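You operate a simulated robot arm through the tools that you are given. There is no shell and no other tool. Be economical: measure what you need, move in short steps, check, and stop when the job is done.

The job below is to be done with a simulated two-armed robot. You get a single attempt, and the scene is never put back.

## Task
Centre the green core on the blue shaft and clamp the red collar against it.
Fine: core between the white marks, wing nut tight, then slide the strip end on the core; the side winder stays off.

Only the result counts: the job must be done as asked and must still hold three seconds after the hand-in. Knocking over, shifting, dropping, spilling or breaking anything else fails it.

## Robot
Two 7-joint arms with two-finger parallel grippers on one trunk, on a base that drives. Base frame: it is fixed to the floor where the robot stands at the start and does not move with it; the origin is under the middle of the robot, x ahead of it, y to its left, z up; the surface under the hand at the start is at about z = 0.815. Lengths are in m, angles in degrees, forces in N, time in s.
The left shoulder is at the start at [0.069, 0.182, 1.111], the right one opposite. With the tool pointing down near the work surface each hand reaches from about 0.3 to 0.74 m from the robot's upright axis, wherever it stands, measured 20 degrees to its own side. Places, roughly: black collar wing nut [0.6, -0.5, 0.8]; blue shaft (42x3x3 cm) [0.5, 0.1, 0.9]; green core (7x7x15 cm) [0.5, 0, 0.9]; red collar wing nut [0.4, 0.2, 0.9]; side winder knob [0.3, -0.2, 0.8]; strip end [0.7, 0.1, 1]. Payload 3.91 kg a hand.
Tool frame (each hand has its own): the origin (TCP) lies between the finger pads and is the grasp point; the fingertips stand 0.03 m ahead of it; z points along the fingers, y is the line along which they close. The gripper opens to 0.11 m. The fingers are 0.02 m wide and 0.01 m thick; the gripper's body (0.048 by 0.112 m) begins 0.055 m behind the TCP.
Orientation is told as [roll, pitch, yaw] about the base's x, y, z axes, in that order, counted from this pose: with the fingers straight down and closing along the base's y, the tool's x points along the base's -x, its y along +y and its z along -z.

## Interface
- The arms move only by the tool play_rows. It takes "left_rows", "right_rows" or both (then of equal length, played together; a hand with none holds still); each is a list of rows, each an object (a shift or turn left out is 0, a gripper value left out holds the last) with "hand": the gripper command, from -1 (fully open) to 1 (shut), values between in proportion; "delta_pos": the shift along the tool's x, y, z in m, a list of three; "delta_rot": the turn, a rotation vector about the tool's x, y, z in degrees, a list of three. In form: [{"hand": hand, "delta_pos": [dx, dy, dz], "delta_rot": [wx, wy, wz]}, ...]. A call has 1 to 12 rows; each row shifts and turns the commanded pose from where the row before left it, along the tool's axes as they then stand. Each row takes 0.2 s and may step no farther than 0.05 m and 8.6 degrees from the row before; otherwise, or with a gripper value out of range, the whole call is refused. Where a pose cannot be reached the arm comes as near as it can. A force on the tool above 40 N (or 10 N above the force at the start of the call, whichever is more), or a blocked arm, ends the call early, and 0.2 s more pass. Each finger travels about 0.072 m/s and halts on what it meets, pressing with about 36 N; the grip force reading is that of the motor and also rises with nothing between the fingers. The clock runs only during rows and for 0.2 s after the last one: add rows that do not move to give the fingers time. It gives the time, the measured TCP pose, the force on the tool (base axes), the opening and the grip force at its end, in the units of the frame above (readings bear some noise), with the torque about the TCP (base axes, N m) and any sound that the robot's microphone picked up.
- Cameras (640 x 400 px; columns grow to the right, rows downward): "scene" is now at [0.1988, 0.0268, 1.2826]; the picture's right is [0.32, -0.95, 0.00], its down [-0.69, -0.23, -0.69] and it looks along [0.66, 0.22, -0.72] (base axes); focal length 214 px, centre (320, 200). "left" rides on the left gripper at [0.072, -0.017, -0.103] in its tool frame; the picture's right is [0.23, 0.97, 0.00], its down [-0.76, 0.18, -0.62] and it looks along [-0.61, 0.14, 0.78] (tool axes); focal length 222 px, centre (320, 200). "right" rides on the right gripper at [0.072, 0.017, -0.103] in its tool frame; the picture's right is [-0.23, 0.97, 0.00], its down [-0.76, -0.18, -0.62] and it looks along [-0.61, -0.14, 0.78] (tool axes); focal length 222 px, centre (320, 200). There is no depth. A picture from a camera that has moved, and an enlarged one, comes with that camera's place and axes in the base frame and with its lens.
- get_image(camera): a new picture of that camera. It takes no simulated time.
- slide_trunk(by): slides the trunk up (or, below 0, down) by that many m; the arms and the scene camera ride with it, the base frame stays. It gives what a move gives, with no picture.
- drive_base(legs): drives the robot by 1 to 6 legs, each [ahead, left, turn to the left] in m, m and degrees, along the robot's own axes; the way and the turn of a leg run together, so that a leg with both is an arc; at most 1.5 m and 180 degrees a leg. The arms and the cameras ride along, it lands a little off, and it stops where it bumps. It gives what a move gives.
- pan_tilt(pan, tilt): turns the head with the scene camera to pan (to the left, within 80 degrees either way) and tilt (down, from -29 to 69), counted from straight ahead of the robot. It gives what a move gives.
- close_up(camera, box): a new picture of the part [left, top, right, bottom] of that camera's present view, enlarged. It takes no simulated time.
- hand_in(): hands the job in; it is judged then, once.

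Go step by step. Nothing tells you exact positions but the pictures and the camera data: compare them with the known pose of the tool, close in by small moves and look again before you grip or let go. The budget is 120 turns and 108 pictures, counting those below and the enlarged ones. Unless the task says otherwise, let go and move clear before handing in, and close with one line.

The tools are called after ">>>" as a command line: name --argument value ..., lists and objects as JSON in quotes. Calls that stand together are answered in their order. play_rows: Moves the arms, as the interface text tells. Its arguments: {"type":"object","properties":{"left_rows":{"type":"array","items":{"type":"object","properties":{"hand":{"type":"number"},"delta_pos":{"type":"array","items":{"type":"number"}},"delta_rot":{"type":"array","items":{"type":"number"}}}}},"right_rows":{"type":"array","items":{"type":"object","properties":{"hand":{"type":"number"},"delta_pos":{"type":"array","items":{"type":"number"}},"delta_rot":{"type":"array","items":{"type":"number"}}}}}},"required":[]} The other tools are called the same way: slide_trunk (by) slides the trunk up or down; drive_base (legs) drives the base; pan_tilt (pan, tilt) turns the head that bears the scene camera; get_image (camera) takes a picture; close_up (camera, box) takes an enlarged picture of a part of a camera's view; hand_in () hands the job in.

At the start:

```text
t: 0.0
left_tool_pos: [0.2742, 0.2422, 1.1956]
left_tcp_rot: [0.0, -0.2, 0.0]
left_wrist_force: [-0.4, -0.5, -0.2]
left_moment: [0.0, 0.03, -0.02]
left_finger_gap: 0.1101
left_grasp_force: 0.0
right_tool_pos: [0.4314, -0.0253, 1.1759]
right_tcp_rot: [0.1, 0.0, 0.0]
right_wrist_force: [-0.6, -0.2, 0.0]
right_moment: [0.01, -0.01, 0.02]
right_finger_gap: 0.1101
right_grasp_force: 0.1
trunk travel left (down, up): [-0.375, 0.139]
robot x, y, heading: [0.0026, -0.0004, 0.2]
head pan, tilt: [18.5, 46.3]
```

scene: 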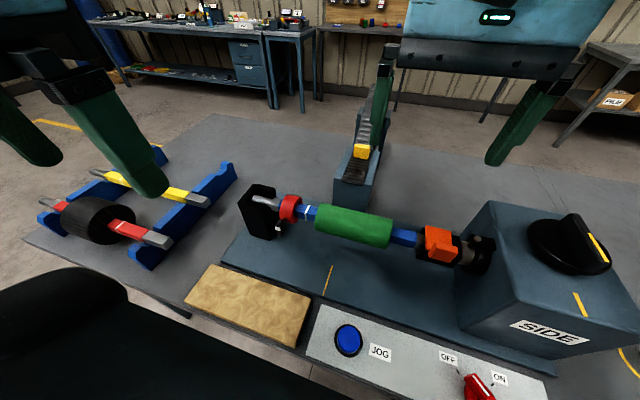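
right: 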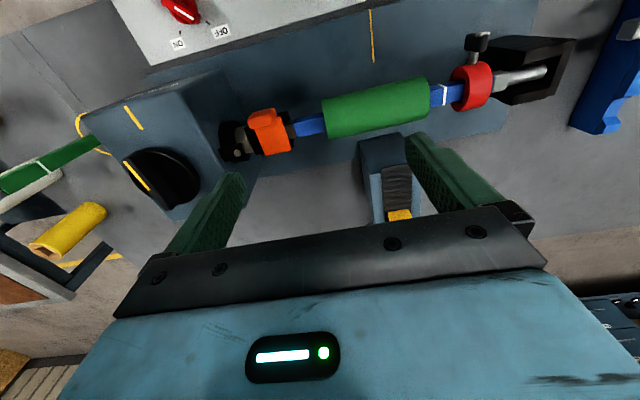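
left: 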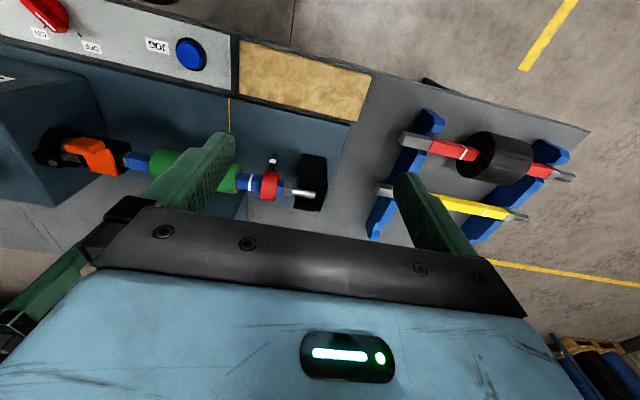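

I see a blue shaft lying roughly along y with the green core on it, the red collar to its left and an orange block to its right. I'll enlarge the views before moving.

>>> close_up --camera "scene" --box '[230, 170, 510, 300]'

>>> close_up --camera "right" --box '[210, 20, 590, 240]'

>>> close_up --camera "scene" --box '[300, 20, 450, 220]'

```text
2.29 times, centred on (370, 235) of scene
camera zoom: at [0.1988, 0.0268, 1.2826], right [0.32, -0.95, 0.0], down [-0.69, -0.23, -0.69], along [0.66, 0.22, -0.72], focal length 490 px, centre (206, 120)
```

zoom: 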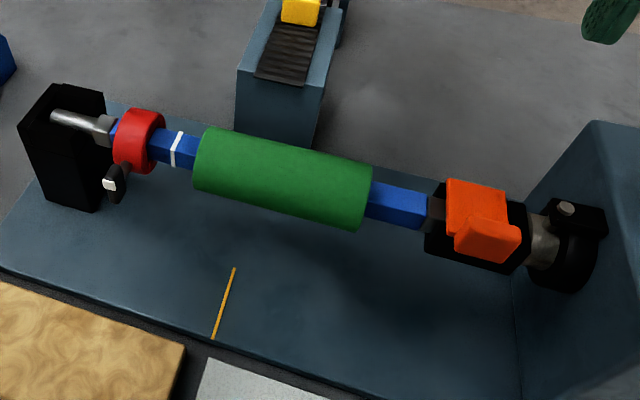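

```text
1.68 times, centred on (400, 130) of right
camera zoom: at [0.3581, -0.0085, 1.2792], right [0.23, 0.97, 0.0], down [0.76, -0.18, 0.62], along [0.61, -0.14, -0.78], focal length 374 px, centre (185, 318)
```

zoom: 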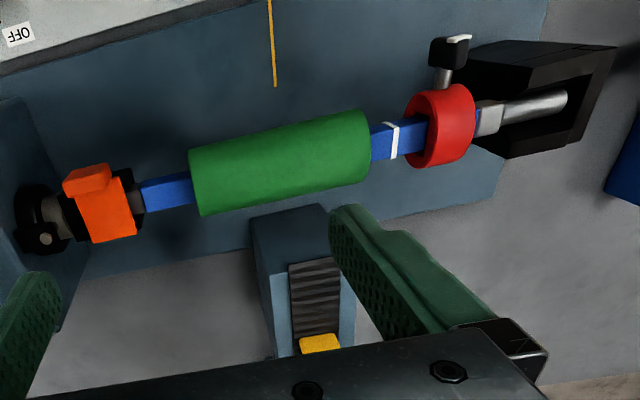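

```text
2.00 times, centred on (375, 120) of scene
camera zoom: at [0.1988, 0.0268, 1.2826], right [0.32, -0.95, 0.0], down [-0.69, -0.23, -0.69], along [0.66, 0.22, -0.72], focal length 429 px, centre (210, 360)
```

zoom: 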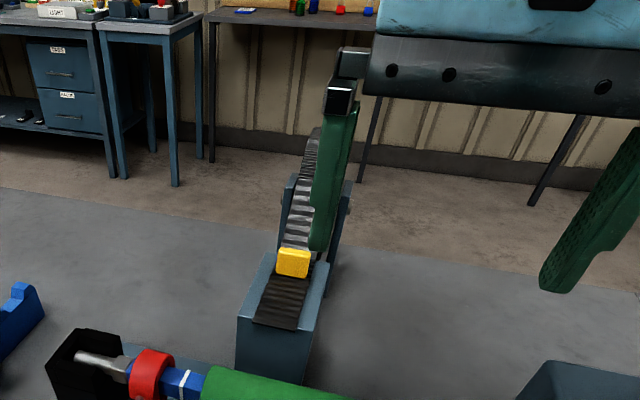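

The shaft axis triangulates to about x=0.48, z=0.92. The core spans y≈-0.02 to 0.12, the visible left mark is at y≈0.145, and the collar is at y≈0.19. I'll bring the left camera closer to inspect the wing nut.

>>> play_rows --left_rows '[{"delta_pos": [-0.024, -0.019, 0.03]}, {"delta_pos": [-0.024, -0.019, 0.03]}, {"delta_pos": [-0.024, -0.019, 0.03]}, {"delta_pos": [-0.023, -0.02, 0.03]}, {}]'

>>> get_image --camera "left"

>>> get_image --camera "scene"

>>> close_up --camera "scene" --box '[420, 320, 560, 400]'

```text
t: 1.2
left_tool_pos: [0.3674, 0.1643, 1.0754]
left_tcp_rot: [-0.1, -0.1, 0.1]
left_wrist_force: [1.1, 0.4, -0.8]
left_moment: [-0.03, 0.01, -0.01]
left_finger_gap: 0.1101
left_grasp_force: 0.1
right_tool_pos: [0.4301, -0.0242, 1.1762]
right_tcp_rot: [-0.1, 0.0, 0.0]
right_wrist_force: [-0.5, 1.0, 0.8]
right_moment: [0.0, 0.01, 0.03]
right_finger_gap: 0.1101
right_grasp_force: 0.1
trunk travel left (down, up): [-0.375, 0.139]
robot x, y, heading: [0.0006, -0.0017, -0.0]
head pan, tilt: [18.5, 46.3]
```

```text
101 pictures are left
camera left: at [0.2936, 0.1478, 1.1801], right [-0.23, 0.97, 0.0], down [0.76, 0.18, 0.62], along [0.61, 0.14, -0.78], focal length 222 px, centre (320, 200)
```

left: 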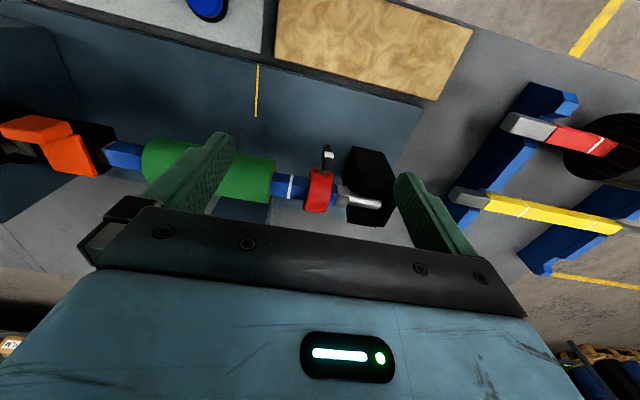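

```text
100 pictures are left
camera scene: at [0.198, 0.0274, 1.2827], right [0.32, -0.95, 0.0], down [-0.68, -0.23, -0.69], along [0.66, 0.22, -0.72], focal length 214 px, centre (320, 200)
```

scene: 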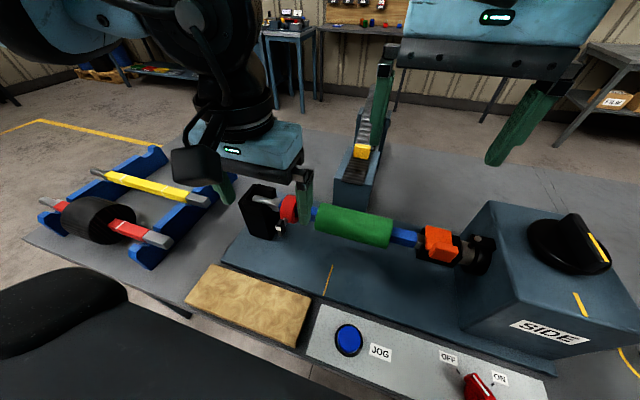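

```text
4.57 times, centred on (490, 360) of scene
camera zoom: at [0.198, 0.0274, 1.2827], right [0.32, -0.95, 0.0], down [-0.68, -0.23, -0.69], along [0.66, 0.22, -0.72], focal length 980 px, centre (-457, -531)
```

zoom: 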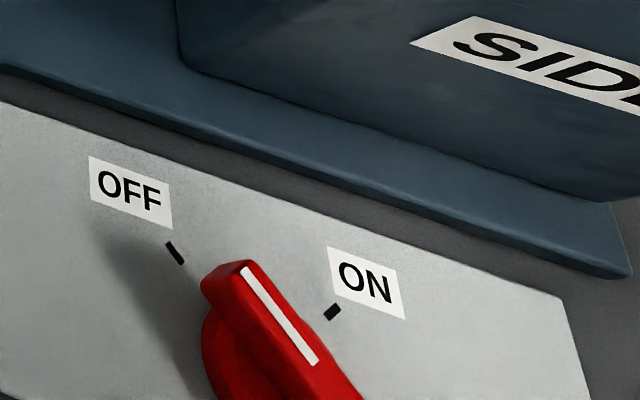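

The side switch's line points to OFF, so I'll leave it alone. Now I'll enlarge the wing nut and the strip.

>>> close_up --camera "left" --box '[260, 130, 400, 230]'

>>> close_up --camera "scene" --box '[245, 170, 325, 250]'

```text
4.00 times, centred on (330, 180) of left
camera zoom: at [0.2936, 0.1478, 1.1801], right [-0.23, 0.97, 0.0], down [0.76, 0.18, 0.62], along [0.61, 0.14, -0.78], focal length 888 px, centre (280, 280)
```

zoom: 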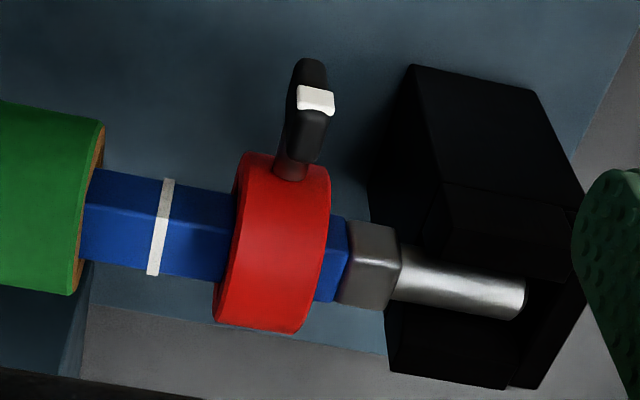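

```text
5.00 times, centred on (285, 210) of scene
camera zoom: at [0.198, 0.0274, 1.2827], right [0.32, -0.95, 0.0], down [-0.68, -0.23, -0.69], along [0.66, 0.22, -0.72], focal length 1072 px, centre (495, 150)
```

zoom: 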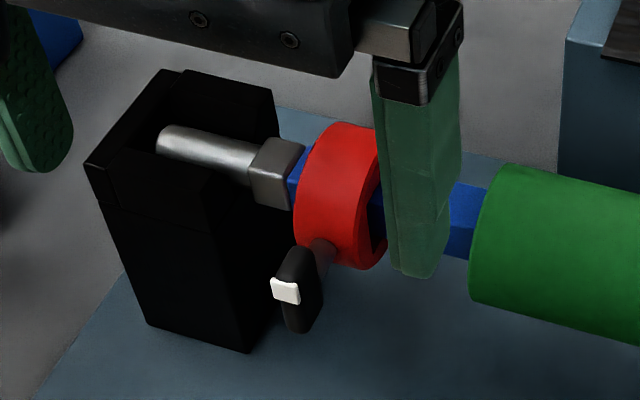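

The wing nut's stud points toward the robot, with the wing standing upright at about (0.42, 0.186, 0.932). I'll back the left hand off and turn the right hand 90° so it can straddle the core.

>>> play_rows --left_rows '[{"delta_pos": [0.03, 0.025, -0.04]}, {"delta_pos": [0.03, 0.025, -0.04]}, {"delta_pos": [0.03, 0.025, -0.04]}, {}, {}, {}, {}, {}, {}, {}, {}, {}]' --right_rows '[{"delta_rot": [0, 0, -8.2]}, {"delta_rot": [0, 0, -8.2]}, {"delta_rot": [0, 0, -8.2]}, {"delta_rot": [0, 0, -8.2]}, {"delta_rot": [0, 0, -8.2]}, {"delta_rot": [0, 0, -8.2]}, {"delta_rot": [0, 0, -8.2]}, {"delta_rot": [0, 0, -8.2]}, {"delta_rot": [0, 0, -8.2]}, {"delta_rot": [0, 0, -8.2]}, {"delta_rot": [0, 0, -8]}, {}]'

>>> get_image --camera "right"

>>> get_image --camera "scene"

```text
refused: row 1 steps farther than a row can; nothing moved
```

```text
96 pictures are left
camera right: at [0.3573, -0.0079, 1.2794], right [0.23, 0.97, 0.0], down [0.76, -0.18, 0.62], along [0.61, -0.14, -0.78], focal length 222 px, centre (320, 200)
```

right: 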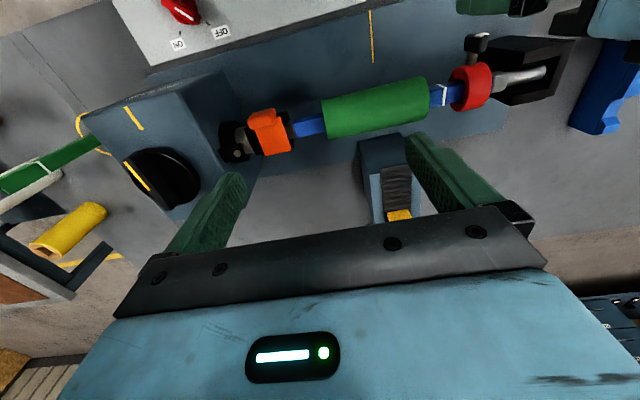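

```text
95 pictures are left
camera scene: at [0.198, 0.0274, 1.2827], right [0.32, -0.95, 0.0], down [-0.68, -0.23, -0.69], along [0.66, 0.22, -0.72], focal length 214 px, centre (320, 200)
```

scene: 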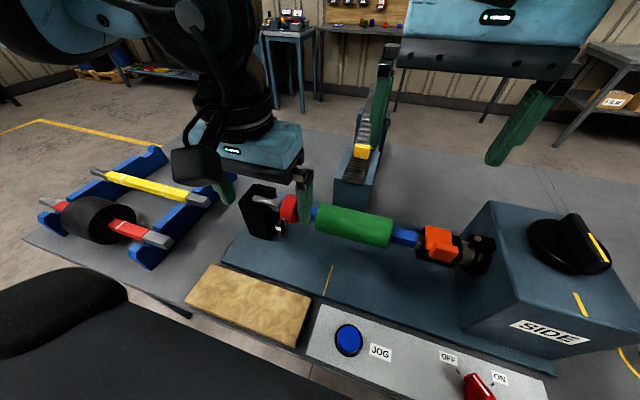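

The first row's step was longer than allowed, so nothing moved. I'll resend with smaller steps.

>>> play_rows --left_rows '[{"delta_pos": [0.024, 0.019, -0.03]}, {"delta_pos": [0.024, 0.019, -0.03]}, {"delta_pos": [0.024, 0.019, -0.03]}, {"delta_pos": [0.024, 0.019, -0.03]}, {}, {}, {}, {}, {}, {}, {}, {}]' --right_rows '[{"delta_rot": [0, 0, -8.2]}, {"delta_rot": [0, 0, -8.2]}, {"delta_rot": [0, 0, -8.2]}, {"delta_rot": [0, 0, -8.2]}, {"delta_rot": [0, 0, -8.2]}, {"delta_rot": [0, 0, -8.2]}, {"delta_rot": [0, 0, -8.2]}, {"delta_rot": [0, 0, -8.2]}, {"delta_rot": [0, 0, -8.2]}, {"delta_rot": [0, 0, -8.2]}, {"delta_rot": [0, 0, -8]}, {}]'

>>> get_image --camera "right"

```text
t: 3.8
left_tool_pos: [0.2722, 0.2423, 1.1975]
left_tcp_rot: [-0.1, 0.0, 0.1]
left_wrist_force: [-0.4, 0.2, -0.1]
left_moment: [0.01, 0.01, -0.02]
left_finger_gap: 0.11
left_grasp_force: 0.1
right_tool_pos: [0.379, -0.0175, 1.1596]
right_tcp_rot: [0.0, -0.1, 90.0]
right_wrist_force: [-0.4, 0.1, -0.7]
right_moment: [0.0, 0.02, -0.01]
right_finger_gap: 0.1097
right_grasp_force: 0.0
right hand out of reach, approached as far as the arm can: row 10, 11
trunk travel left (down, up): [-0.375, 0.139]
robot x, y, heading: [0.0, -0.003, -0.0]
head pan, tilt: [18.5, 46.3]
```

```text
94 pictures are left
camera right: at [0.361, -0.0902, 1.262], right [-0.97, 0.23, 0.0], down [0.18, 0.76, 0.62], along [0.14, 0.61, -0.78], focal length 222 px, centre (320, 200)
```

right: 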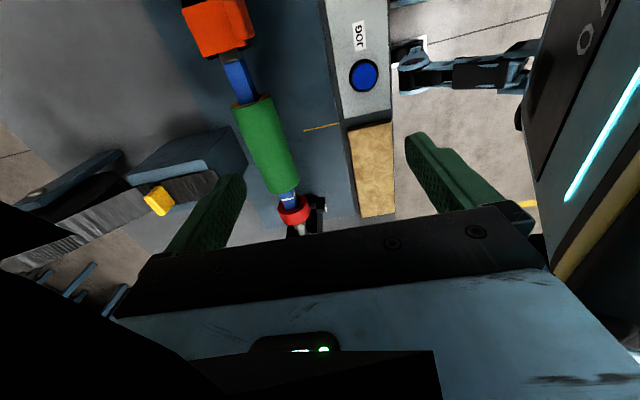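

At yaw 90 the right arm fell a little short at this height, so I'll lower it toward the core and see whether it tracks there.

>>> play_rows --right_rows '[{"delta_pos": [-0.013, -0.013, 0.03]}, {"delta_pos": [-0.013, -0.013, 0.03]}, {"delta_pos": [-0.013, -0.013, 0.03]}, {"delta_pos": [-0.013, -0.013, 0.03]}, {}]'

>>> get_image --camera "scene"

```text
t: 5.0
left_tool_pos: [0.2703, 0.2426, 1.1968]
left_tcp_rot: [0.0, -0.1, 0.1]
left_wrist_force: [0.3, 0.3, 0.9]
left_moment: [0.05, -0.01, 0.01]
left_finger_gap: 0.11
left_grasp_force: 0.0
right_tool_pos: [0.3971, 0.0174, 1.0758]
right_tcp_rot: [-0.1, 0.0, 89.7]
right_wrist_force: [-0.8, -0.6, 0.9]
right_moment: [-0.02, 0.0, 0.0]
right_finger_gap: 0.11
right_grasp_force: 0.0
right hand out of reach, approached as far as the arm can: row 2, 3, 4
trunk travel left (down, up): [-0.375, 0.139]
robot x, y, heading: [0.0016, 0.0018, -0.0]
head pan, tilt: [18.5, 46.3]
```

```text
93 pictures are left
camera scene: at [0.1988, 0.0266, 1.2828], right [0.32, -0.95, 0.0], down [-0.68, -0.23, -0.69], along [0.66, 0.22, -0.72], focal length 214 px, centre (320, 200)
```

scene: 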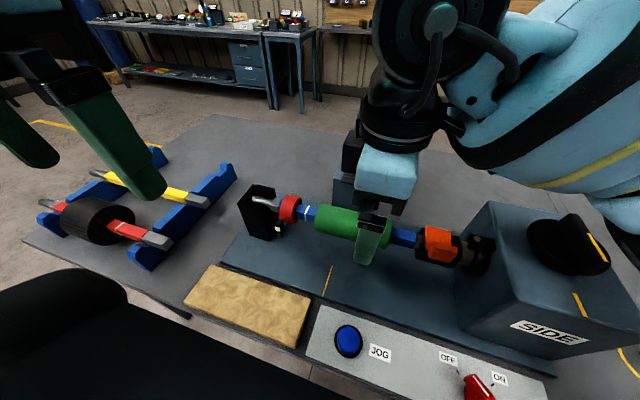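

The right arm stays short at this yaw, so I'll raise it and turn it to yaw -90 instead.

>>> play_rows --right_rows '[{"delta_pos": [0.01, 0, -0.03], "delta_rot": [0, 0, 8.2]}, {"delta_pos": [0.01, 0, -0.03], "delta_rot": [0, 0, 8.2]}, {"delta_rot": [0, 0, 8.2]}, {"delta_rot": [0, 0, 8.2]}, {"delta_rot": [0, 0, 8.2]}, {"delta_rot": [0, 0, 8.2]}, {"delta_rot": [0, 0, 8.2]}, {"delta_rot": [0, 0, 8.2]}, {"delta_rot": [0, 0, 8.2]}, {"delta_rot": [0, 0, 8.2]}, {"delta_rot": [0, 0, 8]}, {}]'

>>> play_rows --right_rows '[{"delta_rot": [0, 0, 8.2]}, {"delta_rot": [0, 0, 8.2]}, {"delta_rot": [0, 0, 8.2]}, {"delta_rot": [0, 0, 8.2]}, {"delta_rot": [0, 0, 8.2]}, {"delta_rot": [0, 0, 8.2]}, {"delta_rot": [0, 0, 8.2]}, {"delta_rot": [0, 0, 8.2]}, {"delta_rot": [0, 0, 8.2]}, {"delta_rot": [0, 0, 8.2]}, {"delta_rot": [0, 0, 8]}, {}]'

>>> get_image --camera "right"

```text
t: 7.6
left_tool_pos: [0.2708, 0.2416, 1.1965]
left_tcp_rot: [0.1, 0.1, 0.1]
left_wrist_force: [-1.1, 0.6, 0.7]
left_moment: [0.01, -0.01, 0.0]
left_finger_gap: 0.1098
left_grasp_force: 0.1
right_tool_pos: [0.3958, -0.0023, 1.1363]
right_tcp_rot: [0.0, 0.0, -0.1]
right_wrist_force: [0.5, 0.3, 0.2]
right_moment: [0.0, 0.02, -0.01]
right_finger_gap: 0.1098
right_grasp_force: 0.0
trunk travel left (down, up): [-0.375, 0.139]
robot x, y, heading: [-0.0002, -0.0025, -0.1]
head pan, tilt: [18.5, 46.3]
```

```text
t: 10.2
left_tool_pos: [0.2716, 0.243, 1.196]
left_tcp_rot: [0.1, 0.0, 0.2]
left_wrist_force: [0.6, -0.8, 0.5]
left_moment: [0.03, -0.03, 0.03]
left_finger_gap: 0.1103
left_grasp_force: 0.0
right_tool_pos: [0.3936, -0.0016, 1.1364]
right_tcp_rot: [0.0, 0.1, -90.2]
right_wrist_force: [-1.0, 0.0, 0.8]
right_moment: [0.0, -0.01, 0.01]
right_finger_gap: 0.1101
right_grasp_force: 0.0
trunk travel left (down, up): [-0.375, 0.139]
robot x, y, heading: [0.0021, -0.0009, -0.1]
head pan, tilt: [18.5, 46.3]
```

```text
92 pictures are left
camera right: at [0.4109, 0.0711, 1.2403], right [0.97, -0.23, 0.0], down [-0.18, -0.76, 0.62], along [-0.14, -0.61, -0.78], focal length 222 px, centre (320, 200)
```

right: 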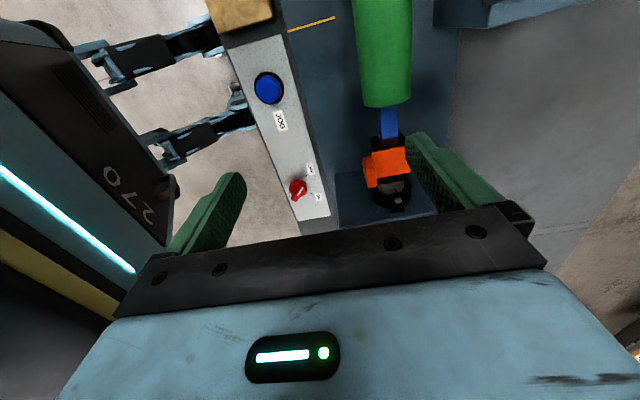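

Yaw -90 works. I'll now move above the core.

>>> play_rows --right_rows '[{"delta_pos": [0.01, 0.0215, 0.028]}, {"delta_pos": [0.01, 0.0215, 0.028]}, {"delta_pos": [0.01, 0.0215, 0.028]}, {"delta_pos": [0.01, 0.0215, 0.028]}, {}]'

>>> get_image --camera "right"

>>> get_image --camera "scene"

```text
t: 11.4
left_tool_pos: [0.2704, 0.2416, 1.1952]
left_tcp_rot: [0.0, -0.1, 0.1]
left_wrist_force: [0.4, -0.7, 0.4]
left_moment: [-0.01, -0.04, -0.03]
left_finger_gap: 0.1101
left_grasp_force: 0.0
right_tool_pos: [0.4811, 0.0399, 1.0247]
right_tcp_rot: [0.1, -0.1, -90.1]
right_wrist_force: [-0.5, 1.0, -0.2]
right_moment: [0.02, 0.02, 0.01]
right_finger_gap: 0.11
right_grasp_force: 0.0
trunk travel left (down, up): [-0.375, 0.139]
robot x, y, heading: [0.0002, -0.0009, -0.0]
head pan, tilt: [18.5, 46.3]
```

```text
91 pictures are left
camera right: at [0.4973, 0.1114, 1.128], right [0.97, -0.23, 0.0], down [-0.18, -0.76, 0.62], along [-0.14, -0.61, -0.78], focal length 222 px, centre (320, 200)
```

right: 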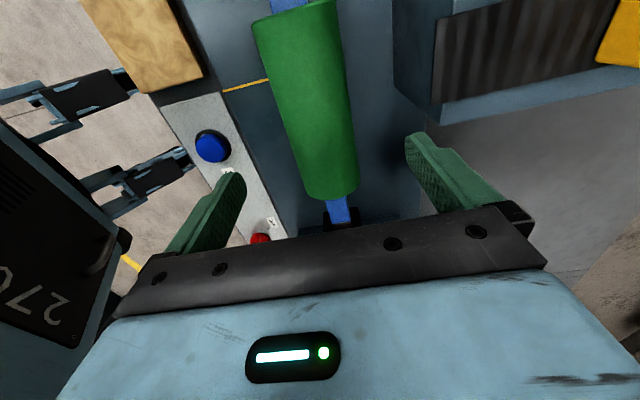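

```text
90 pictures are left
camera scene: at [0.1985, 0.0265, 1.2828], right [0.32, -0.95, 0.0], down [-0.68, -0.23, -0.69], along [0.66, 0.22, -0.72], focal length 214 px, centre (320, 200)
```

scene: 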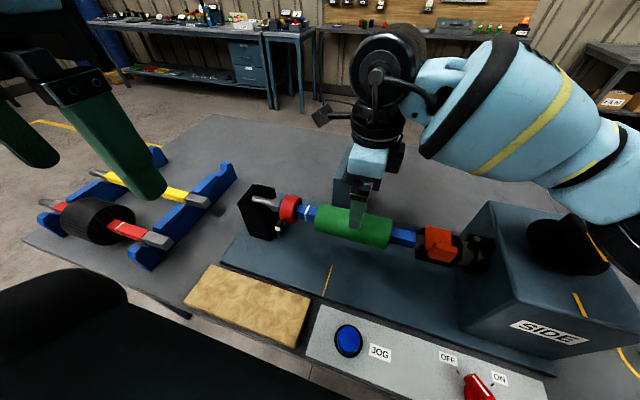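

The core axis is at x≈0.478 and the fingers clear both it and the conveyor. I'll descend around the core.

>>> play_rows --right_rows '[{"delta_pos": [0, -0.003, 0.025]}, {"delta_pos": [0, 0, 0.025]}, {"delta_pos": [0, 0, 0.025]}, {"delta_pos": [0, 0, 0.022]}, {}]'

>>> get_image --camera "scene"

>>> get_image --camera "right"

```text
t: 12.6
left_tool_pos: [0.2707, 0.2456, 1.197]
left_tcp_rot: [-0.2, -0.3, 0.1]
left_wrist_force: [-1.0, -0.1, 0.2]
left_moment: [0.01, 0.03, -0.03]
left_finger_gap: 0.1103
left_grasp_force: 0.0
right_tool_pos: [0.4815, 0.0426, 0.9408]
right_tcp_rot: [1.4, -0.1, -90.0]
right_wrist_force: [0.7, -0.5, 0.2]
right_moment: [0.01, 0.02, 0.04]
right_finger_gap: 0.1098
right_grasp_force: 0.2
trunk travel left (down, up): [-0.375, 0.139]
robot x, y, heading: [-0.0008, -0.0013, 0.3]
head pan, tilt: [18.5, 46.3]
```

```text
89 pictures are left
camera scene: at [0.1985, 0.0308, 1.2839], right [0.32, -0.95, 0.0], down [-0.68, -0.23, -0.69], along [0.66, 0.22, -0.72], focal length 214 px, centre (320, 200)
```

scene: 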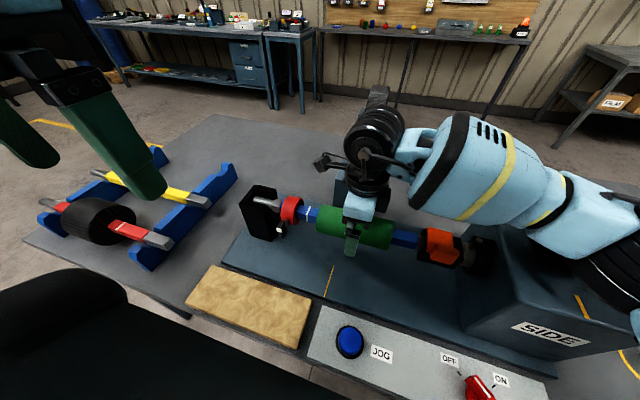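

```text
88 pictures are left
camera right: at [0.495, 0.114, 1.0434], right [0.97, -0.23, 0.03], down [-0.19, -0.76, 0.62], along [-0.12, -0.61, -0.78], focal length 222 px, centre (320, 200)
```

right: 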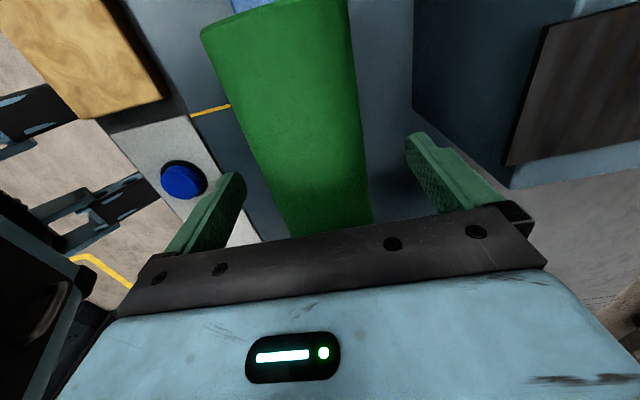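

The hand stopped short and the base tilted slightly, so the forearm is probably leaning on the SIDE box or its knob. I'm backing up straight away to check.

>>> play_rows --right_rows '[{"delta_pos": [0, 0, -0.025]}, {"delta_pos": [0, 0, -0.025]}, {"delta_pos": [0, 0, -0.03]}, {"delta_pos": [0, 0, -0.03]}, {}]'

>>> get_image --camera "scene"

```text
t: 13.8
left_tool_pos: [0.2718, 0.2421, 1.1962]
left_tcp_rot: [-0.1, 0.0, 0.1]
left_wrist_force: [-0.4, 0.2, -0.3]
left_moment: [-0.03, -0.01, 0.02]
left_finger_gap: 0.1098
left_grasp_force: 0.0
right_tool_pos: [0.4776, 0.0385, 1.0384]
right_tcp_rot: [-0.1, 0.0, -89.9]
right_wrist_force: [0.1, -0.3, 0.5]
right_moment: [0.01, -0.01, 0.0]
right_finger_gap: 0.1097
right_grasp_force: 0.0
trunk travel left (down, up): [-0.375, 0.139]
robot x, y, heading: [0.0019, -0.0028, 0.1]
head pan, tilt: [18.5, 46.3]
```

```text
87 pictures are left
camera scene: at [0.1992, 0.0266, 1.2827], right [0.32, -0.95, 0.0], down [-0.68, -0.23, -0.69], along [0.66, 0.22, -0.72], focal length 214 px, centre (320, 200)
```

scene: 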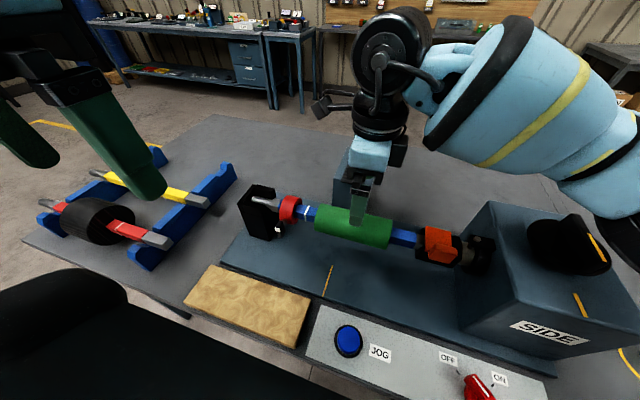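

Nothing looks shifted. I'll raise the trunk for elbow clearance, park the right arm, and use the left arm from the open side.

>>> slide_trunk --by 0.12

>>> play_rows --right_rows '[{"delta_pos": [-0.04, -0.02, 0]}, {"delta_pos": [-0.04, -0.02, 0]}, {"delta_pos": [-0.04, -0.02, 0]}, {"delta_pos": [-0.04, -0.02, 0]}, {"delta_pos": [-0.04, -0.02, 0]}, {"delta_pos": [-0.03, -0.02, 0]}, {}, {}, {}, {}, {}, {}]' --left_rows '[{"delta_rot": [0, 0, -8.2]}, {"delta_rot": [0, 0, -8.2]}, {"delta_rot": [0, 0, -8.2]}, {"delta_rot": [0, 0, -8.2]}, {"delta_rot": [0, 0, -8.2]}, {"delta_rot": [0, 0, -8.2]}, {"delta_rot": [0, 0, -8.2]}, {"delta_rot": [0, 0, -8.2]}, {"delta_rot": [0, 0, -8.2]}, {"delta_rot": [0, 0, -8.2]}, {"delta_rot": [0, 0, -8]}, {}]'

>>> get_image --camera "scene"

```text
t: 15.3
left_tool_pos: [0.2734, 0.243, 1.3151]
left_tcp_rot: [0.0, 0.1, 0.1]
left_wrist_force: [1.1, 0.0, 0.2]
left_moment: [-0.02, -0.01, 0.01]
left_finger_gap: 0.1102
left_grasp_force: 0.0
right_tool_pos: [0.4769, 0.0373, 1.1564]
right_tcp_rot: [-0.1, 0.0, -90.0]
right_wrist_force: [-0.1, -0.5, 0.6]
right_moment: [0.0, 0.02, 0.03]
right_finger_gap: 0.1103
right_grasp_force: 0.0
trunk travel left (down, up): [-0.495, 0.019]
robot x, y, heading: [-0.0004, -0.0018, -0.0]
head pan, tilt: [18.5, 46.3]
```

```text
t: 17.9
left_tool_pos: [0.2722, 0.2416, 1.3161]
left_tcp_rot: [-0.1, 0.1, 90.2]
left_wrist_force: [-0.2, 0.7, -0.3]
left_moment: [-0.01, 0.03, 0.0]
left_finger_gap: 0.11
left_grasp_force: 0.1
right_tool_pos: [0.3574, -0.1937, 1.1588]
right_tcp_rot: [0.0, 0.0, -90.1]
right_wrist_force: [-0.4, 0.4, 0.1]
right_moment: [0.01, -0.02, -0.01]
right_finger_gap: 0.1098
right_grasp_force: 0.1
trunk travel left (down, up): [-0.495, 0.019]
robot x, y, heading: [-0.0008, -0.0039, -0.2]
head pan, tilt: [18.5, 46.3]
```

```text
86 pictures are left
camera scene: at [0.112, 0.0269, 1.4252], right [0.32, -0.95, 0.0], down [-0.69, -0.23, -0.69], along [0.66, 0.22, -0.72], focal length 214 px, centre (320, 200)
```

scene: 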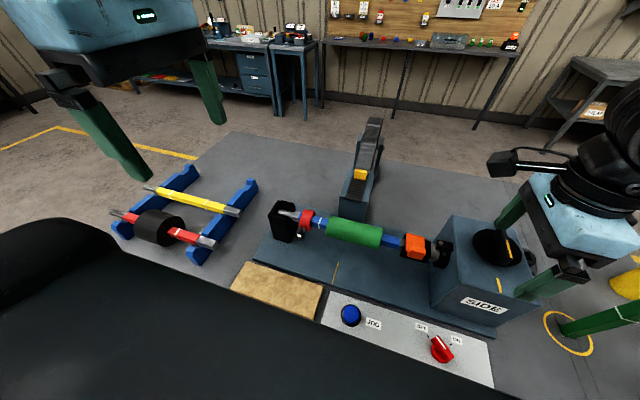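

Both arms are clear. I'll move the left hand to above the core.

>>> play_rows --left_rows '[{"delta_pos": [0.024, -0.0258, 0.034]}, {"delta_pos": [0.024, -0.0258, 0.034]}, {"delta_pos": [0.024, -0.0258, 0.034]}, {"delta_pos": [0.024, -0.0258, 0.034]}, {"delta_pos": [0.024, -0.0258, 0.034]}, {"delta_pos": [0.024, -0.0258, 0.034]}, {"delta_pos": [0.024, -0.0258, 0.034]}, {"delta_pos": [0.024, -0.0258, 0.034]}, {}]'

>>> get_image --camera "scene"

>>> get_image --camera "left"

```text
t: 19.9
left_tool_pos: [0.4071, 0.1184, 1.1355]
left_tcp_rot: [-0.1, 0.1, 90.1]
left_wrist_force: [0.9, 0.1, -0.8]
left_moment: [0.0, -0.03, 0.03]
left_finger_gap: 0.1098
left_grasp_force: 0.1
left hand out of reach, approached as far as the arm can: row 6, 7, 8
right_tool_pos: [0.357, -0.1936, 1.1598]
right_tcp_rot: [0.0, 0.0, -90.0]
right_wrist_force: [0.4, 0.4, -0.5]
right_moment: [-0.01, -0.02, 0.01]
right_finger_gap: 0.1098
right_grasp_force: 0.1
trunk travel left (down, up): [-0.495, 0.019]
robot x, y, heading: [0.0006, 0.0009, 0.2]
head pan, tilt: [18.5, 46.3]
```

```text
85 pictures are left
camera scene: at [0.1117, 0.0267, 1.4252], right [0.32, -0.95, 0.0], down [-0.69, -0.23, -0.69], along [0.66, 0.22, -0.72], focal length 214 px, centre (320, 200)
```

scene: 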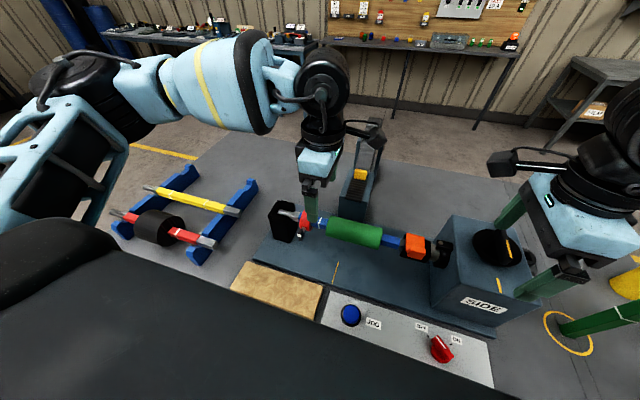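

```text
84 pictures are left
camera left: at [0.4228, 0.0463, 1.2408], right [-0.97, -0.23, 0.0], down [-0.18, 0.76, 0.62], along [-0.14, 0.61, -0.78], focal length 222 px, centre (320, 200)
```

left: 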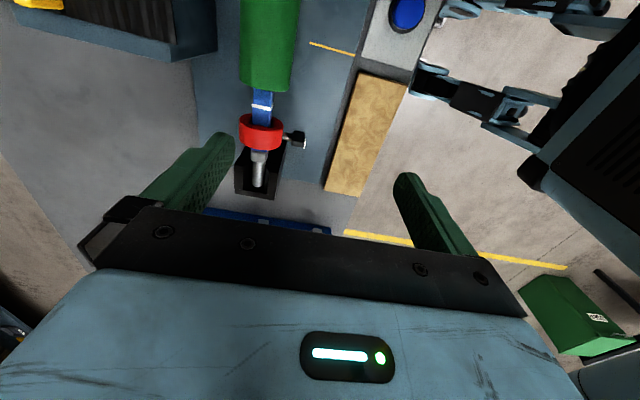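

The left hand stopped short of the target. I'll hold a few rows to see whether it converges.

>>> play_rows --left_rows '[{"delta_pos": [0, 0, 0.002]}, {"delta_pos": [0, 0, 0]}, {"delta_pos": [0, -0.01, 0]}]'

```text
t: 20.7
left_tool_pos: [0.4155, 0.1208, 1.135]
left_tcp_rot: [-0.1, 0.1, 90.2]
left_wrist_force: [-0.2, 0.0, 0.1]
left_moment: [0.0, 0.01, 0.0]
left_finger_gap: 0.1102
left_grasp_force: 0.1
left hand out of reach, approached as far as the arm can: row 3
right_tool_pos: [0.356, -0.1949, 1.1588]
right_tcp_rot: [0.0, 0.0, -90.0]
right_wrist_force: [-0.5, 0.0, 1.1]
right_moment: [0.04, 0.01, -0.02]
right_finger_gap: 0.11
right_grasp_force: 0.1
trunk travel left (down, up): [-0.495, 0.019]
robot x, y, heading: [-0.0023, 0.0002, -0.1]
head pan, tilt: [18.5, 46.3]
```

The command restarts from where the arm actually is. I'll try going down and to the right in smaller steps.

>>> play_rows --left_rows '[{"delta_pos": [0.01, 0, 0.03]}, {"delta_pos": [0.02, -0.01, 0.02]}, {"delta_pos": [0.02, -0.015, 0.02]}, {"delta_pos": [0.02, -0.015, 0.015]}]'

```text
t: 21.7
left_tool_pos: [0.4001, 0.1154, 1.1131]
left_tcp_rot: [-0.1, 0.2, 90.1]
left_wrist_force: [-0.5, 0.1, -0.3]
left_moment: [-0.03, 0.01, -0.02]
left_finger_gap: 0.11
left_grasp_force: 0.1
left hand out of reach, approached as far as the arm can: row 1, 2, 3, 4
right_tool_pos: [0.3567, -0.1941, 1.1593]
right_tcp_rot: [0.1, 0.0, -90.1]
right_wrist_force: [0.7, 0.2, -0.2]
right_moment: [0.0, 0.03, -0.04]
right_finger_gap: 0.11
right_grasp_force: 0.0
trunk travel left (down, up): [-0.495, 0.019]
robot x, y, heading: [0.0001, 0.0023, -0.3]
head pan, tilt: [18.5, 46.3]
```

This looks like a joint limit made worse by the raised trunk. I'll lift the hand, lower the trunk again, and retry.

>>> play_rows --left_rows '[{"delta_pos": [-0.02, 0.02, -0.03]}, {"delta_pos": [-0.02, 0.02, -0.03]}]'

>>> slide_trunk --by -0.12

>>> play_rows --left_rows '[{"delta_pos": [0.02, -0.02, 0]}, {"delta_pos": [0.02, -0.02, 0]}, {"delta_pos": [0.02, -0.02, 0]}, {"delta_pos": [0.02, -0.02, 0]}]'

```text
t: 22.3
left_tool_pos: [0.3591, 0.1571, 1.1726]
left_tcp_rot: [-0.1, 0.0, 90.1]
left_wrist_force: [-0.3, -0.2, -0.4]
left_moment: [0.0, 0.0, -0.03]
left_finger_gap: 0.1098
left_grasp_force: 0.0
right_tool_pos: [0.3551, -0.193, 1.16]
right_tcp_rot: [0.1, 0.0, -90.0]
right_wrist_force: [-0.4, 0.0, 0.0]
right_moment: [0.01, 0.02, 0.01]
right_finger_gap: 0.1103
right_grasp_force: 0.0
trunk travel left (down, up): [-0.495, 0.019]
robot x, y, heading: [0.0036, 0.0022, 0.1]
head pan, tilt: [18.5, 46.3]
```

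```text
t: 23.8
left_tool_pos: [0.3597, 0.1548, 1.054]
left_tcp_rot: [-0.1, 0.1, 90.1]
left_wrist_force: [0.1, 0.1, -0.1]
left_moment: [-0.01, -0.02, -0.02]
left_finger_gap: 0.1101
left_grasp_force: 0.1
right_tool_pos: [0.3587, -0.1919, 1.038]
right_tcp_rot: [0.1, -0.1, -90.0]
right_wrist_force: [0.2, -0.3, -0.3]
right_moment: [-0.02, -0.03, 0.05]
right_finger_gap: 0.1103
right_grasp_force: 0.2
trunk travel left (down, up): [-0.375, 0.139]
robot x, y, heading: [-0.0015, 0.0009, 0.1]
head pan, tilt: [18.5, 46.3]
```

```text
t: 24.8
left_tool_pos: [0.4079, 0.1085, 1.0545]
left_tcp_rot: [-0.1, 0.2, 90.2]
left_wrist_force: [0.0, 0.2, 0.4]
left_moment: [0.02, 0.01, -0.01]
left_finger_gap: 0.1101
left_grasp_force: 0.2
left hand out of reach, approached as far as the arm can: row 3, 4
right_tool_pos: [0.358, -0.1919, 1.0381]
right_tcp_rot: [0.1, 0.0, -90.0]
right_wrist_force: [-1.0, -0.1, 0.7]
right_moment: [0.0, 0.0, 0.0]
right_finger_gap: 0.11
right_grasp_force: 0.2
trunk travel left (down, up): [-0.375, 0.139]
robot x, y, heading: [-0.0004, -0.0013, 0.2]
head pan, tilt: [18.5, 46.3]
```

Both arms appear to share the same wrist limit at +90°, so I'll turn the left hand to yaw -90.

>>> play_rows --left_rows '[{"delta_pos": [-0.02, 0.02, -0.03]}, {"delta_pos": [-0.02, 0.02, -0.03]}, {"delta_rot": [0, 0, 8.2]}, {"delta_rot": [0, 0, 8.2]}, {"delta_rot": [0, 0, 8.2]}, {"delta_rot": [0, 0, 8.2]}, {"delta_rot": [0, 0, 8.2]}, {"delta_rot": [0, 0, 8.2]}, {"delta_rot": [0, 0, 8.2]}, {"delta_rot": [0, 0, 8.2]}, {"delta_rot": [0, 0, 8.2]}, {"delta_rot": [0, 0, 8.2]}]'

>>> play_rows --left_rows '[{"delta_rot": [0, 0, 8.2]}, {"delta_rot": [0, 0, 8.2]}, {"delta_rot": [0, 0, 8.2]}, {"delta_rot": [0, 0, 8.2]}, {"delta_rot": [0, 0, 8.2]}, {"delta_rot": [0, 0, 8.2]}, {"delta_rot": [0, 0, 8.2]}, {"delta_rot": [0, 0, 8.2]}, {"delta_rot": [0, 0, 8.2]}, {"delta_rot": [0, 0, 8.2]}, {"delta_rot": [0, 0, 8.2]}, {"delta_rot": [0, 0, 8]}]'

>>> get_image --camera "left"

```text
t: 27.4
left_tool_pos: [0.3674, 0.1492, 1.1136]
left_tcp_rot: [-0.1, 0.1, 7.8]
left_wrist_force: [-1.0, 0.2, 0.4]
left_moment: [-0.02, -0.02, 0.0]
left_finger_gap: 0.1101
left_grasp_force: 0.0
right_tool_pos: [0.3587, -0.192, 1.0383]
right_tcp_rot: [-0.1, 0.0, -90.1]
right_wrist_force: [-0.2, -0.5, 0.9]
right_moment: [-0.02, -0.01, 0.0]
right_finger_gap: 0.1101
right_grasp_force: 0.0
trunk travel left (down, up): [-0.375, 0.139]
robot x, y, heading: [0.0022, 0.0009, 0.1]
head pan, tilt: [18.5, 46.3]
```

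```text
t: 30.0
left_tool_pos: [0.3499, 0.1382, 1.1107]
left_tcp_rot: [0.2, -0.1, -89.9]
left_wrist_force: [0.0, 0.3, 1.3]
left_moment: [0.01, 0.01, 0.06]
left_finger_gap: 0.1101
left_grasp_force: 0.0
left hand out of reach, approached as far as the arm can: row 12
right_tool_pos: [0.3581, -0.1924, 1.0377]
right_tcp_rot: [0.1, 0.0, -90.0]
right_wrist_force: [-0.6, 0.2, -0.7]
right_moment: [-0.01, 0.02, -0.02]
right_finger_gap: 0.1099
right_grasp_force: 0.1
trunk travel left (down, up): [-0.375, 0.139]
robot x, y, heading: [0.0035, -0.0001, 0.1]
head pan, tilt: [18.5, 46.3]
```

```text
83 pictures are left
camera left: at [0.33, 0.2125, 1.2145], right [0.97, 0.23, 0.0], down [0.18, -0.76, 0.62], along [0.14, -0.61, -0.78], focal length 222 px, centre (320, 200)
```

left: 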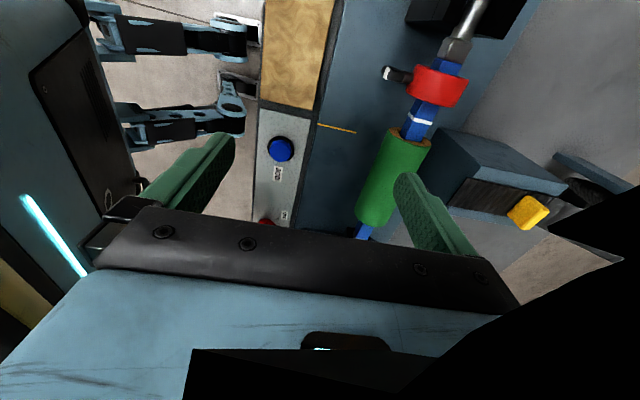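

Neither ±90° top-down pose suits the left arm here, and the wing nut needs a hand pointing forward anyway. I'll return the left hand to yaw 0 and drive the base back for room.

>>> play_rows --left_rows '[{"delta_rot": [0, 0, -8.2]}, {"delta_rot": [0, 0, -8.2]}, {"delta_rot": [0, 0, -8.2]}, {"delta_rot": [0, 0, -8.2]}, {"delta_rot": [0, 0, -8.2]}, {"delta_rot": [0, 0, -8.2]}, {"delta_rot": [0, 0, -8.2]}, {"delta_rot": [0, 0, -8.2]}, {"delta_rot": [0, 0, -8.2]}, {"delta_rot": [0, 0, -8.2]}, {"delta_rot": [0, 0, -8.0]}]' --right_rows '[{"delta_pos": [-0.01, 0, -0.03]}, {"delta_pos": [-0.01, 0, -0.03]}, {"delta_pos": [0, 0, -0.03]}, {"delta_pos": [0, 0, -0.03]}, {}, {}, {}, {}, {}, {}, {}]'

>>> drive_base --legs '[[-0.25, 0, 0]]'

>>> play_rows --left_rows '[{"delta_rot": [0, -8.2, 0]}, {"delta_rot": [0, -8.2, 0]}, {"delta_rot": [0, -8.2, 0]}, {"delta_rot": [0, -8.2, 0]}, {"delta_rot": [0, -8.2, 0]}, {"delta_rot": [0, -8.2, 0]}, {"delta_rot": [0, -8.2, 0]}, {"delta_rot": [0, -8.2, 0]}, {"delta_rot": [0, -8.2, 0]}]'

>>> get_image --camera "scene"

>>> get_image --camera "left"

```text
t: 32.4
left_tool_pos: [0.3503, 0.1394, 1.1114]
left_tcp_rot: [-0.3, 0.0, 0.1]
left_wrist_force: [-0.4, 0.2, 0.7]
left_moment: [0.01, 0.01, 0.0]
left_finger_gap: 0.11
left_grasp_force: 0.1
right_tool_pos: [0.3571, -0.2089, 1.1575]
right_tcp_rot: [0.0, 0.0, -90.0]
right_wrist_force: [0.1, -0.5, 0.6]
right_moment: [-0.01, 0.0, 0.06]
right_finger_gap: 0.1103
right_grasp_force: 0.1
trunk travel left (down, up): [-0.375, 0.139]
robot x, y, heading: [0.0022, 0.0022, -0.1]
head pan, tilt: [18.5, 46.3]
```

```text
t: 34.2
left_tool_pos: [0.1061, 0.1382, 1.1114]
left_tcp_rot: [0.1, -0.2, -0.3]
left_wrist_force: [-0.5, -0.5, 0.3]
left_moment: [-0.01, -0.04, 0.02]
left_finger_gap: 0.1099
left_grasp_force: 0.0
right_tool_pos: [0.1122, -0.2119, 1.1586]
right_tcp_rot: [-0.1, 0.0, -90.2]
right_wrist_force: [-1.2, -0.2, 0.1]
right_moment: [0.01, -0.01, 0.04]
right_finger_gap: 0.1101
right_grasp_force: 0.0
trunk travel left (down, up): [-0.375, 0.139]
robot x, y, heading: [-0.2455, 0.0013, -0.1]
head pan, tilt: [18.5, 46.3]
```

```text
t: 36.2
left_tool_pos: [0.1896, 0.1146, 1.1809]
left_tcp_rot: [-0.1, -73.9, -0.1]
left_wrist_force: [-0.3, -0.4, -0.6]
left_moment: [0.04, 0.01, 0.02]
left_finger_gap: 0.1101
left_grasp_force: 0.1
left hand out of reach, approached as far as the arm can: row 5, 6, 7, 8, 9
right_tool_pos: [0.1139, -0.2111, 1.1589]
right_tcp_rot: [0.1, 0.0, -90.2]
right_wrist_force: [-0.6, 0.2, 1.3]
right_moment: [0.04, -0.03, -0.01]
right_finger_gap: 0.1098
right_grasp_force: 0.1
trunk travel left (down, up): [-0.375, 0.139]
robot x, y, heading: [-0.2425, 0.0001, -0.0]
head pan, tilt: [18.5, 46.3]
```

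```text
82 pictures are left
camera scene: at [-0.0448, 0.0258, 1.2825], right [0.31, -0.95, 0.0], down [-0.69, -0.23, -0.69], along [0.66, 0.22, -0.72], focal length 214 px, centre (320, 200)
```

scene: 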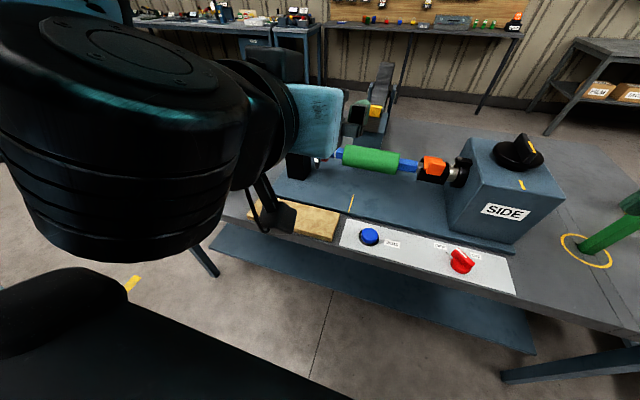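

```text
81 pictures are left
camera left: at [0.0682, 0.099, 1.1403], right [-0.06, 0.97, -0.22], down [-0.39, 0.18, 0.9], along [0.92, 0.14, 0.37], focal length 222 px, centre (320, 200)
```

left: 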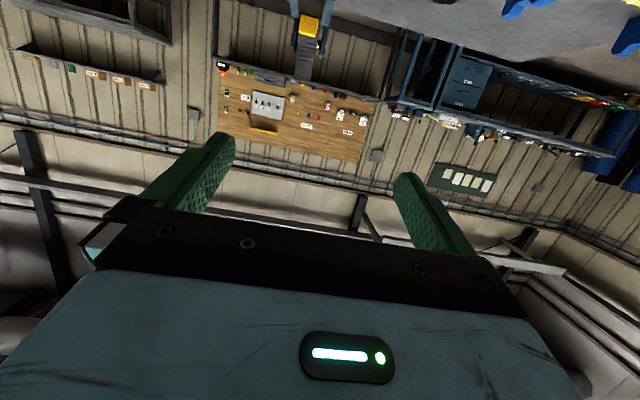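

The hand now points forward at 74°. I'll move it ahead and roll it so it closes vertically for gripping the core from the front.

>>> play_rows --left_rows '[{"delta_pos": [-0.009, 0, 0.031]}, {"delta_pos": [-0.009, 0, 0.031]}, {"delta_pos": [-0.009, 0, 0.031]}, {"delta_pos": [-0.009, 0, 0.031]}, {"delta_rot": [0, 0, -8.2]}, {"delta_rot": [0, 0, -8.2]}, {"delta_rot": [0, 0, -8.2]}, {"delta_rot": [0, 0, -8.2]}, {"delta_rot": [0, 0, -8.2]}, {"delta_rot": [0, 0, -8.2]}, {"delta_rot": [0, 0, -8.2]}, {"delta_rot": [0, 0, -8.2]}]'

>>> get_image --camera "scene"

```text
t: 38.8
left_tool_pos: [0.3188, 0.1163, 1.1798]
left_tcp_rot: [-72.5, -23.2, 82.6]
left_wrist_force: [0.1, -0.2, -0.3]
left_moment: [-0.01, 0.01, -0.04]
left_finger_gap: 0.1099
left_grasp_force: 0.2
right_tool_pos: [0.113, -0.2119, 1.1592]
right_tcp_rot: [0.0, 0.0, -90.2]
right_wrist_force: [0.1, 0.1, 0.1]
right_moment: [0.01, 0.03, 0.03]
right_finger_gap: 0.1103
right_grasp_force: 0.1
trunk travel left (down, up): [-0.375, 0.139]
robot x, y, heading: [-0.2455, 0.0017, -0.2]
head pan, tilt: [18.5, 46.3]
```

```text
80 pictures are left
camera scene: at [-0.0451, 0.0265, 1.2826], right [0.31, -0.95, 0.0], down [-0.69, -0.23, -0.69], along [0.66, 0.22, -0.72], focal length 214 px, centre (320, 200)
```

scene: 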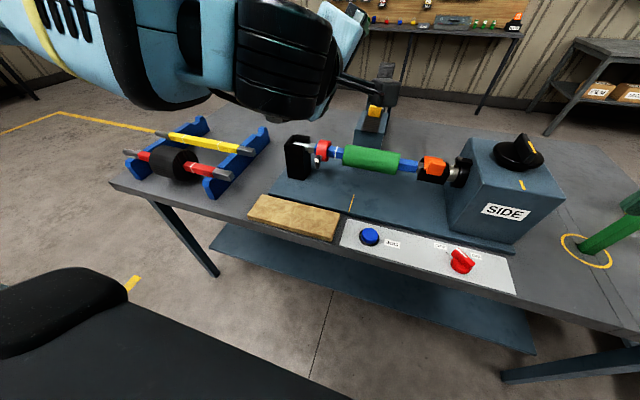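

I'll finish the roll and move to a pre-grip position in front of the core.

>>> play_rows --left_rows '[{"delta_rot": [0, 0, -8.2]}, {"delta_rot": [0, 0, -8.2]}, {"delta_rot": [0, 0, -8.0]}, {"delta_pos": [0.011, 0.0343, 0.0175]}, {"delta_pos": [0.011, 0.0343, 0.0175]}, {"delta_pos": [0.011, 0.0343, 0.0175]}, {"delta_pos": [0.011, 0.0343, 0.0175]}, {"delta_pos": [0.011, 0.0343, 0.0175]}, {"delta_pos": [0.011, 0.0343, 0.0175]}, {}]'

>>> get_image --camera "scene"

>>> get_image --camera "left"

```text
t: 41.0
left_tool_pos: [0.3516, 0.1151, 1.0211]
left_tcp_rot: [-73.6, 0.1, 89.6]
left_wrist_force: [1.0, 0.6, -0.3]
left_moment: [0.02, 0.02, 0.01]
left_finger_gap: 0.1099
left_grasp_force: 0.1
left hand out of reach, approached as far as the arm can: row 5, 6, 7, 8, 9
right_tool_pos: [0.1131, -0.2111, 1.1585]
right_tcp_rot: [0.0, -0.1, -90.2]
right_wrist_force: [0.2, -0.4, -0.8]
right_moment: [0.01, 0.04, -0.01]
right_finger_gap: 0.1101
right_grasp_force: 0.2
trunk travel left (down, up): [-0.375, 0.139]
robot x, y, heading: [-0.2454, 0.0021, -0.2]
head pan, tilt: [18.5, 46.3]
```

```text
79 pictures are left
camera scene: at [-0.0452, 0.0264, 1.2826], right [0.31, -0.95, 0.0], down [-0.69, -0.23, -0.69], along [0.66, 0.22, -0.72], focal length 214 px, centre (320, 200)
```

scene: 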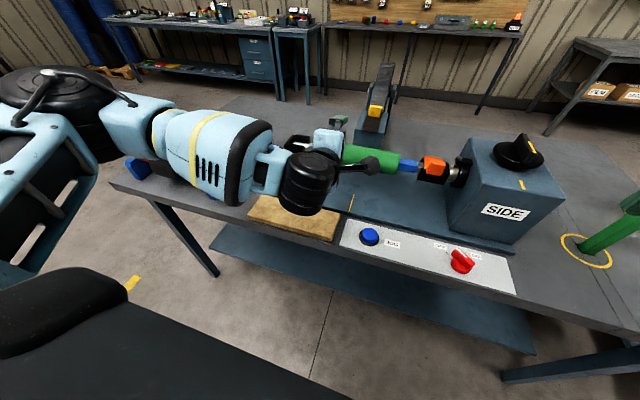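

```text
78 pictures are left
camera left: at [0.2549, 0.0439, 1.0669], right [-0.28, -0.23, -0.93], down [-0.64, 0.77, 0.01], along [0.71, 0.6, -0.36], focal length 222 px, centre (320, 200)
```

left: 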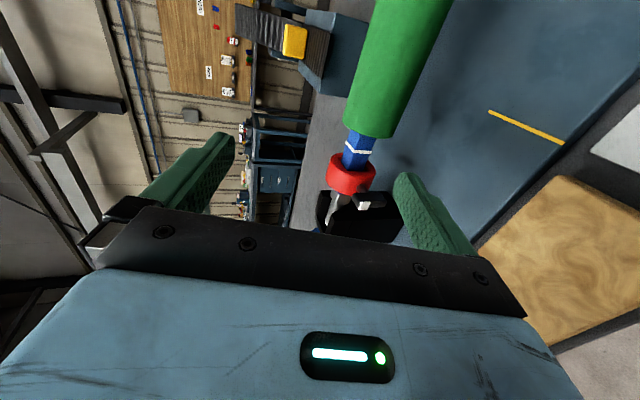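

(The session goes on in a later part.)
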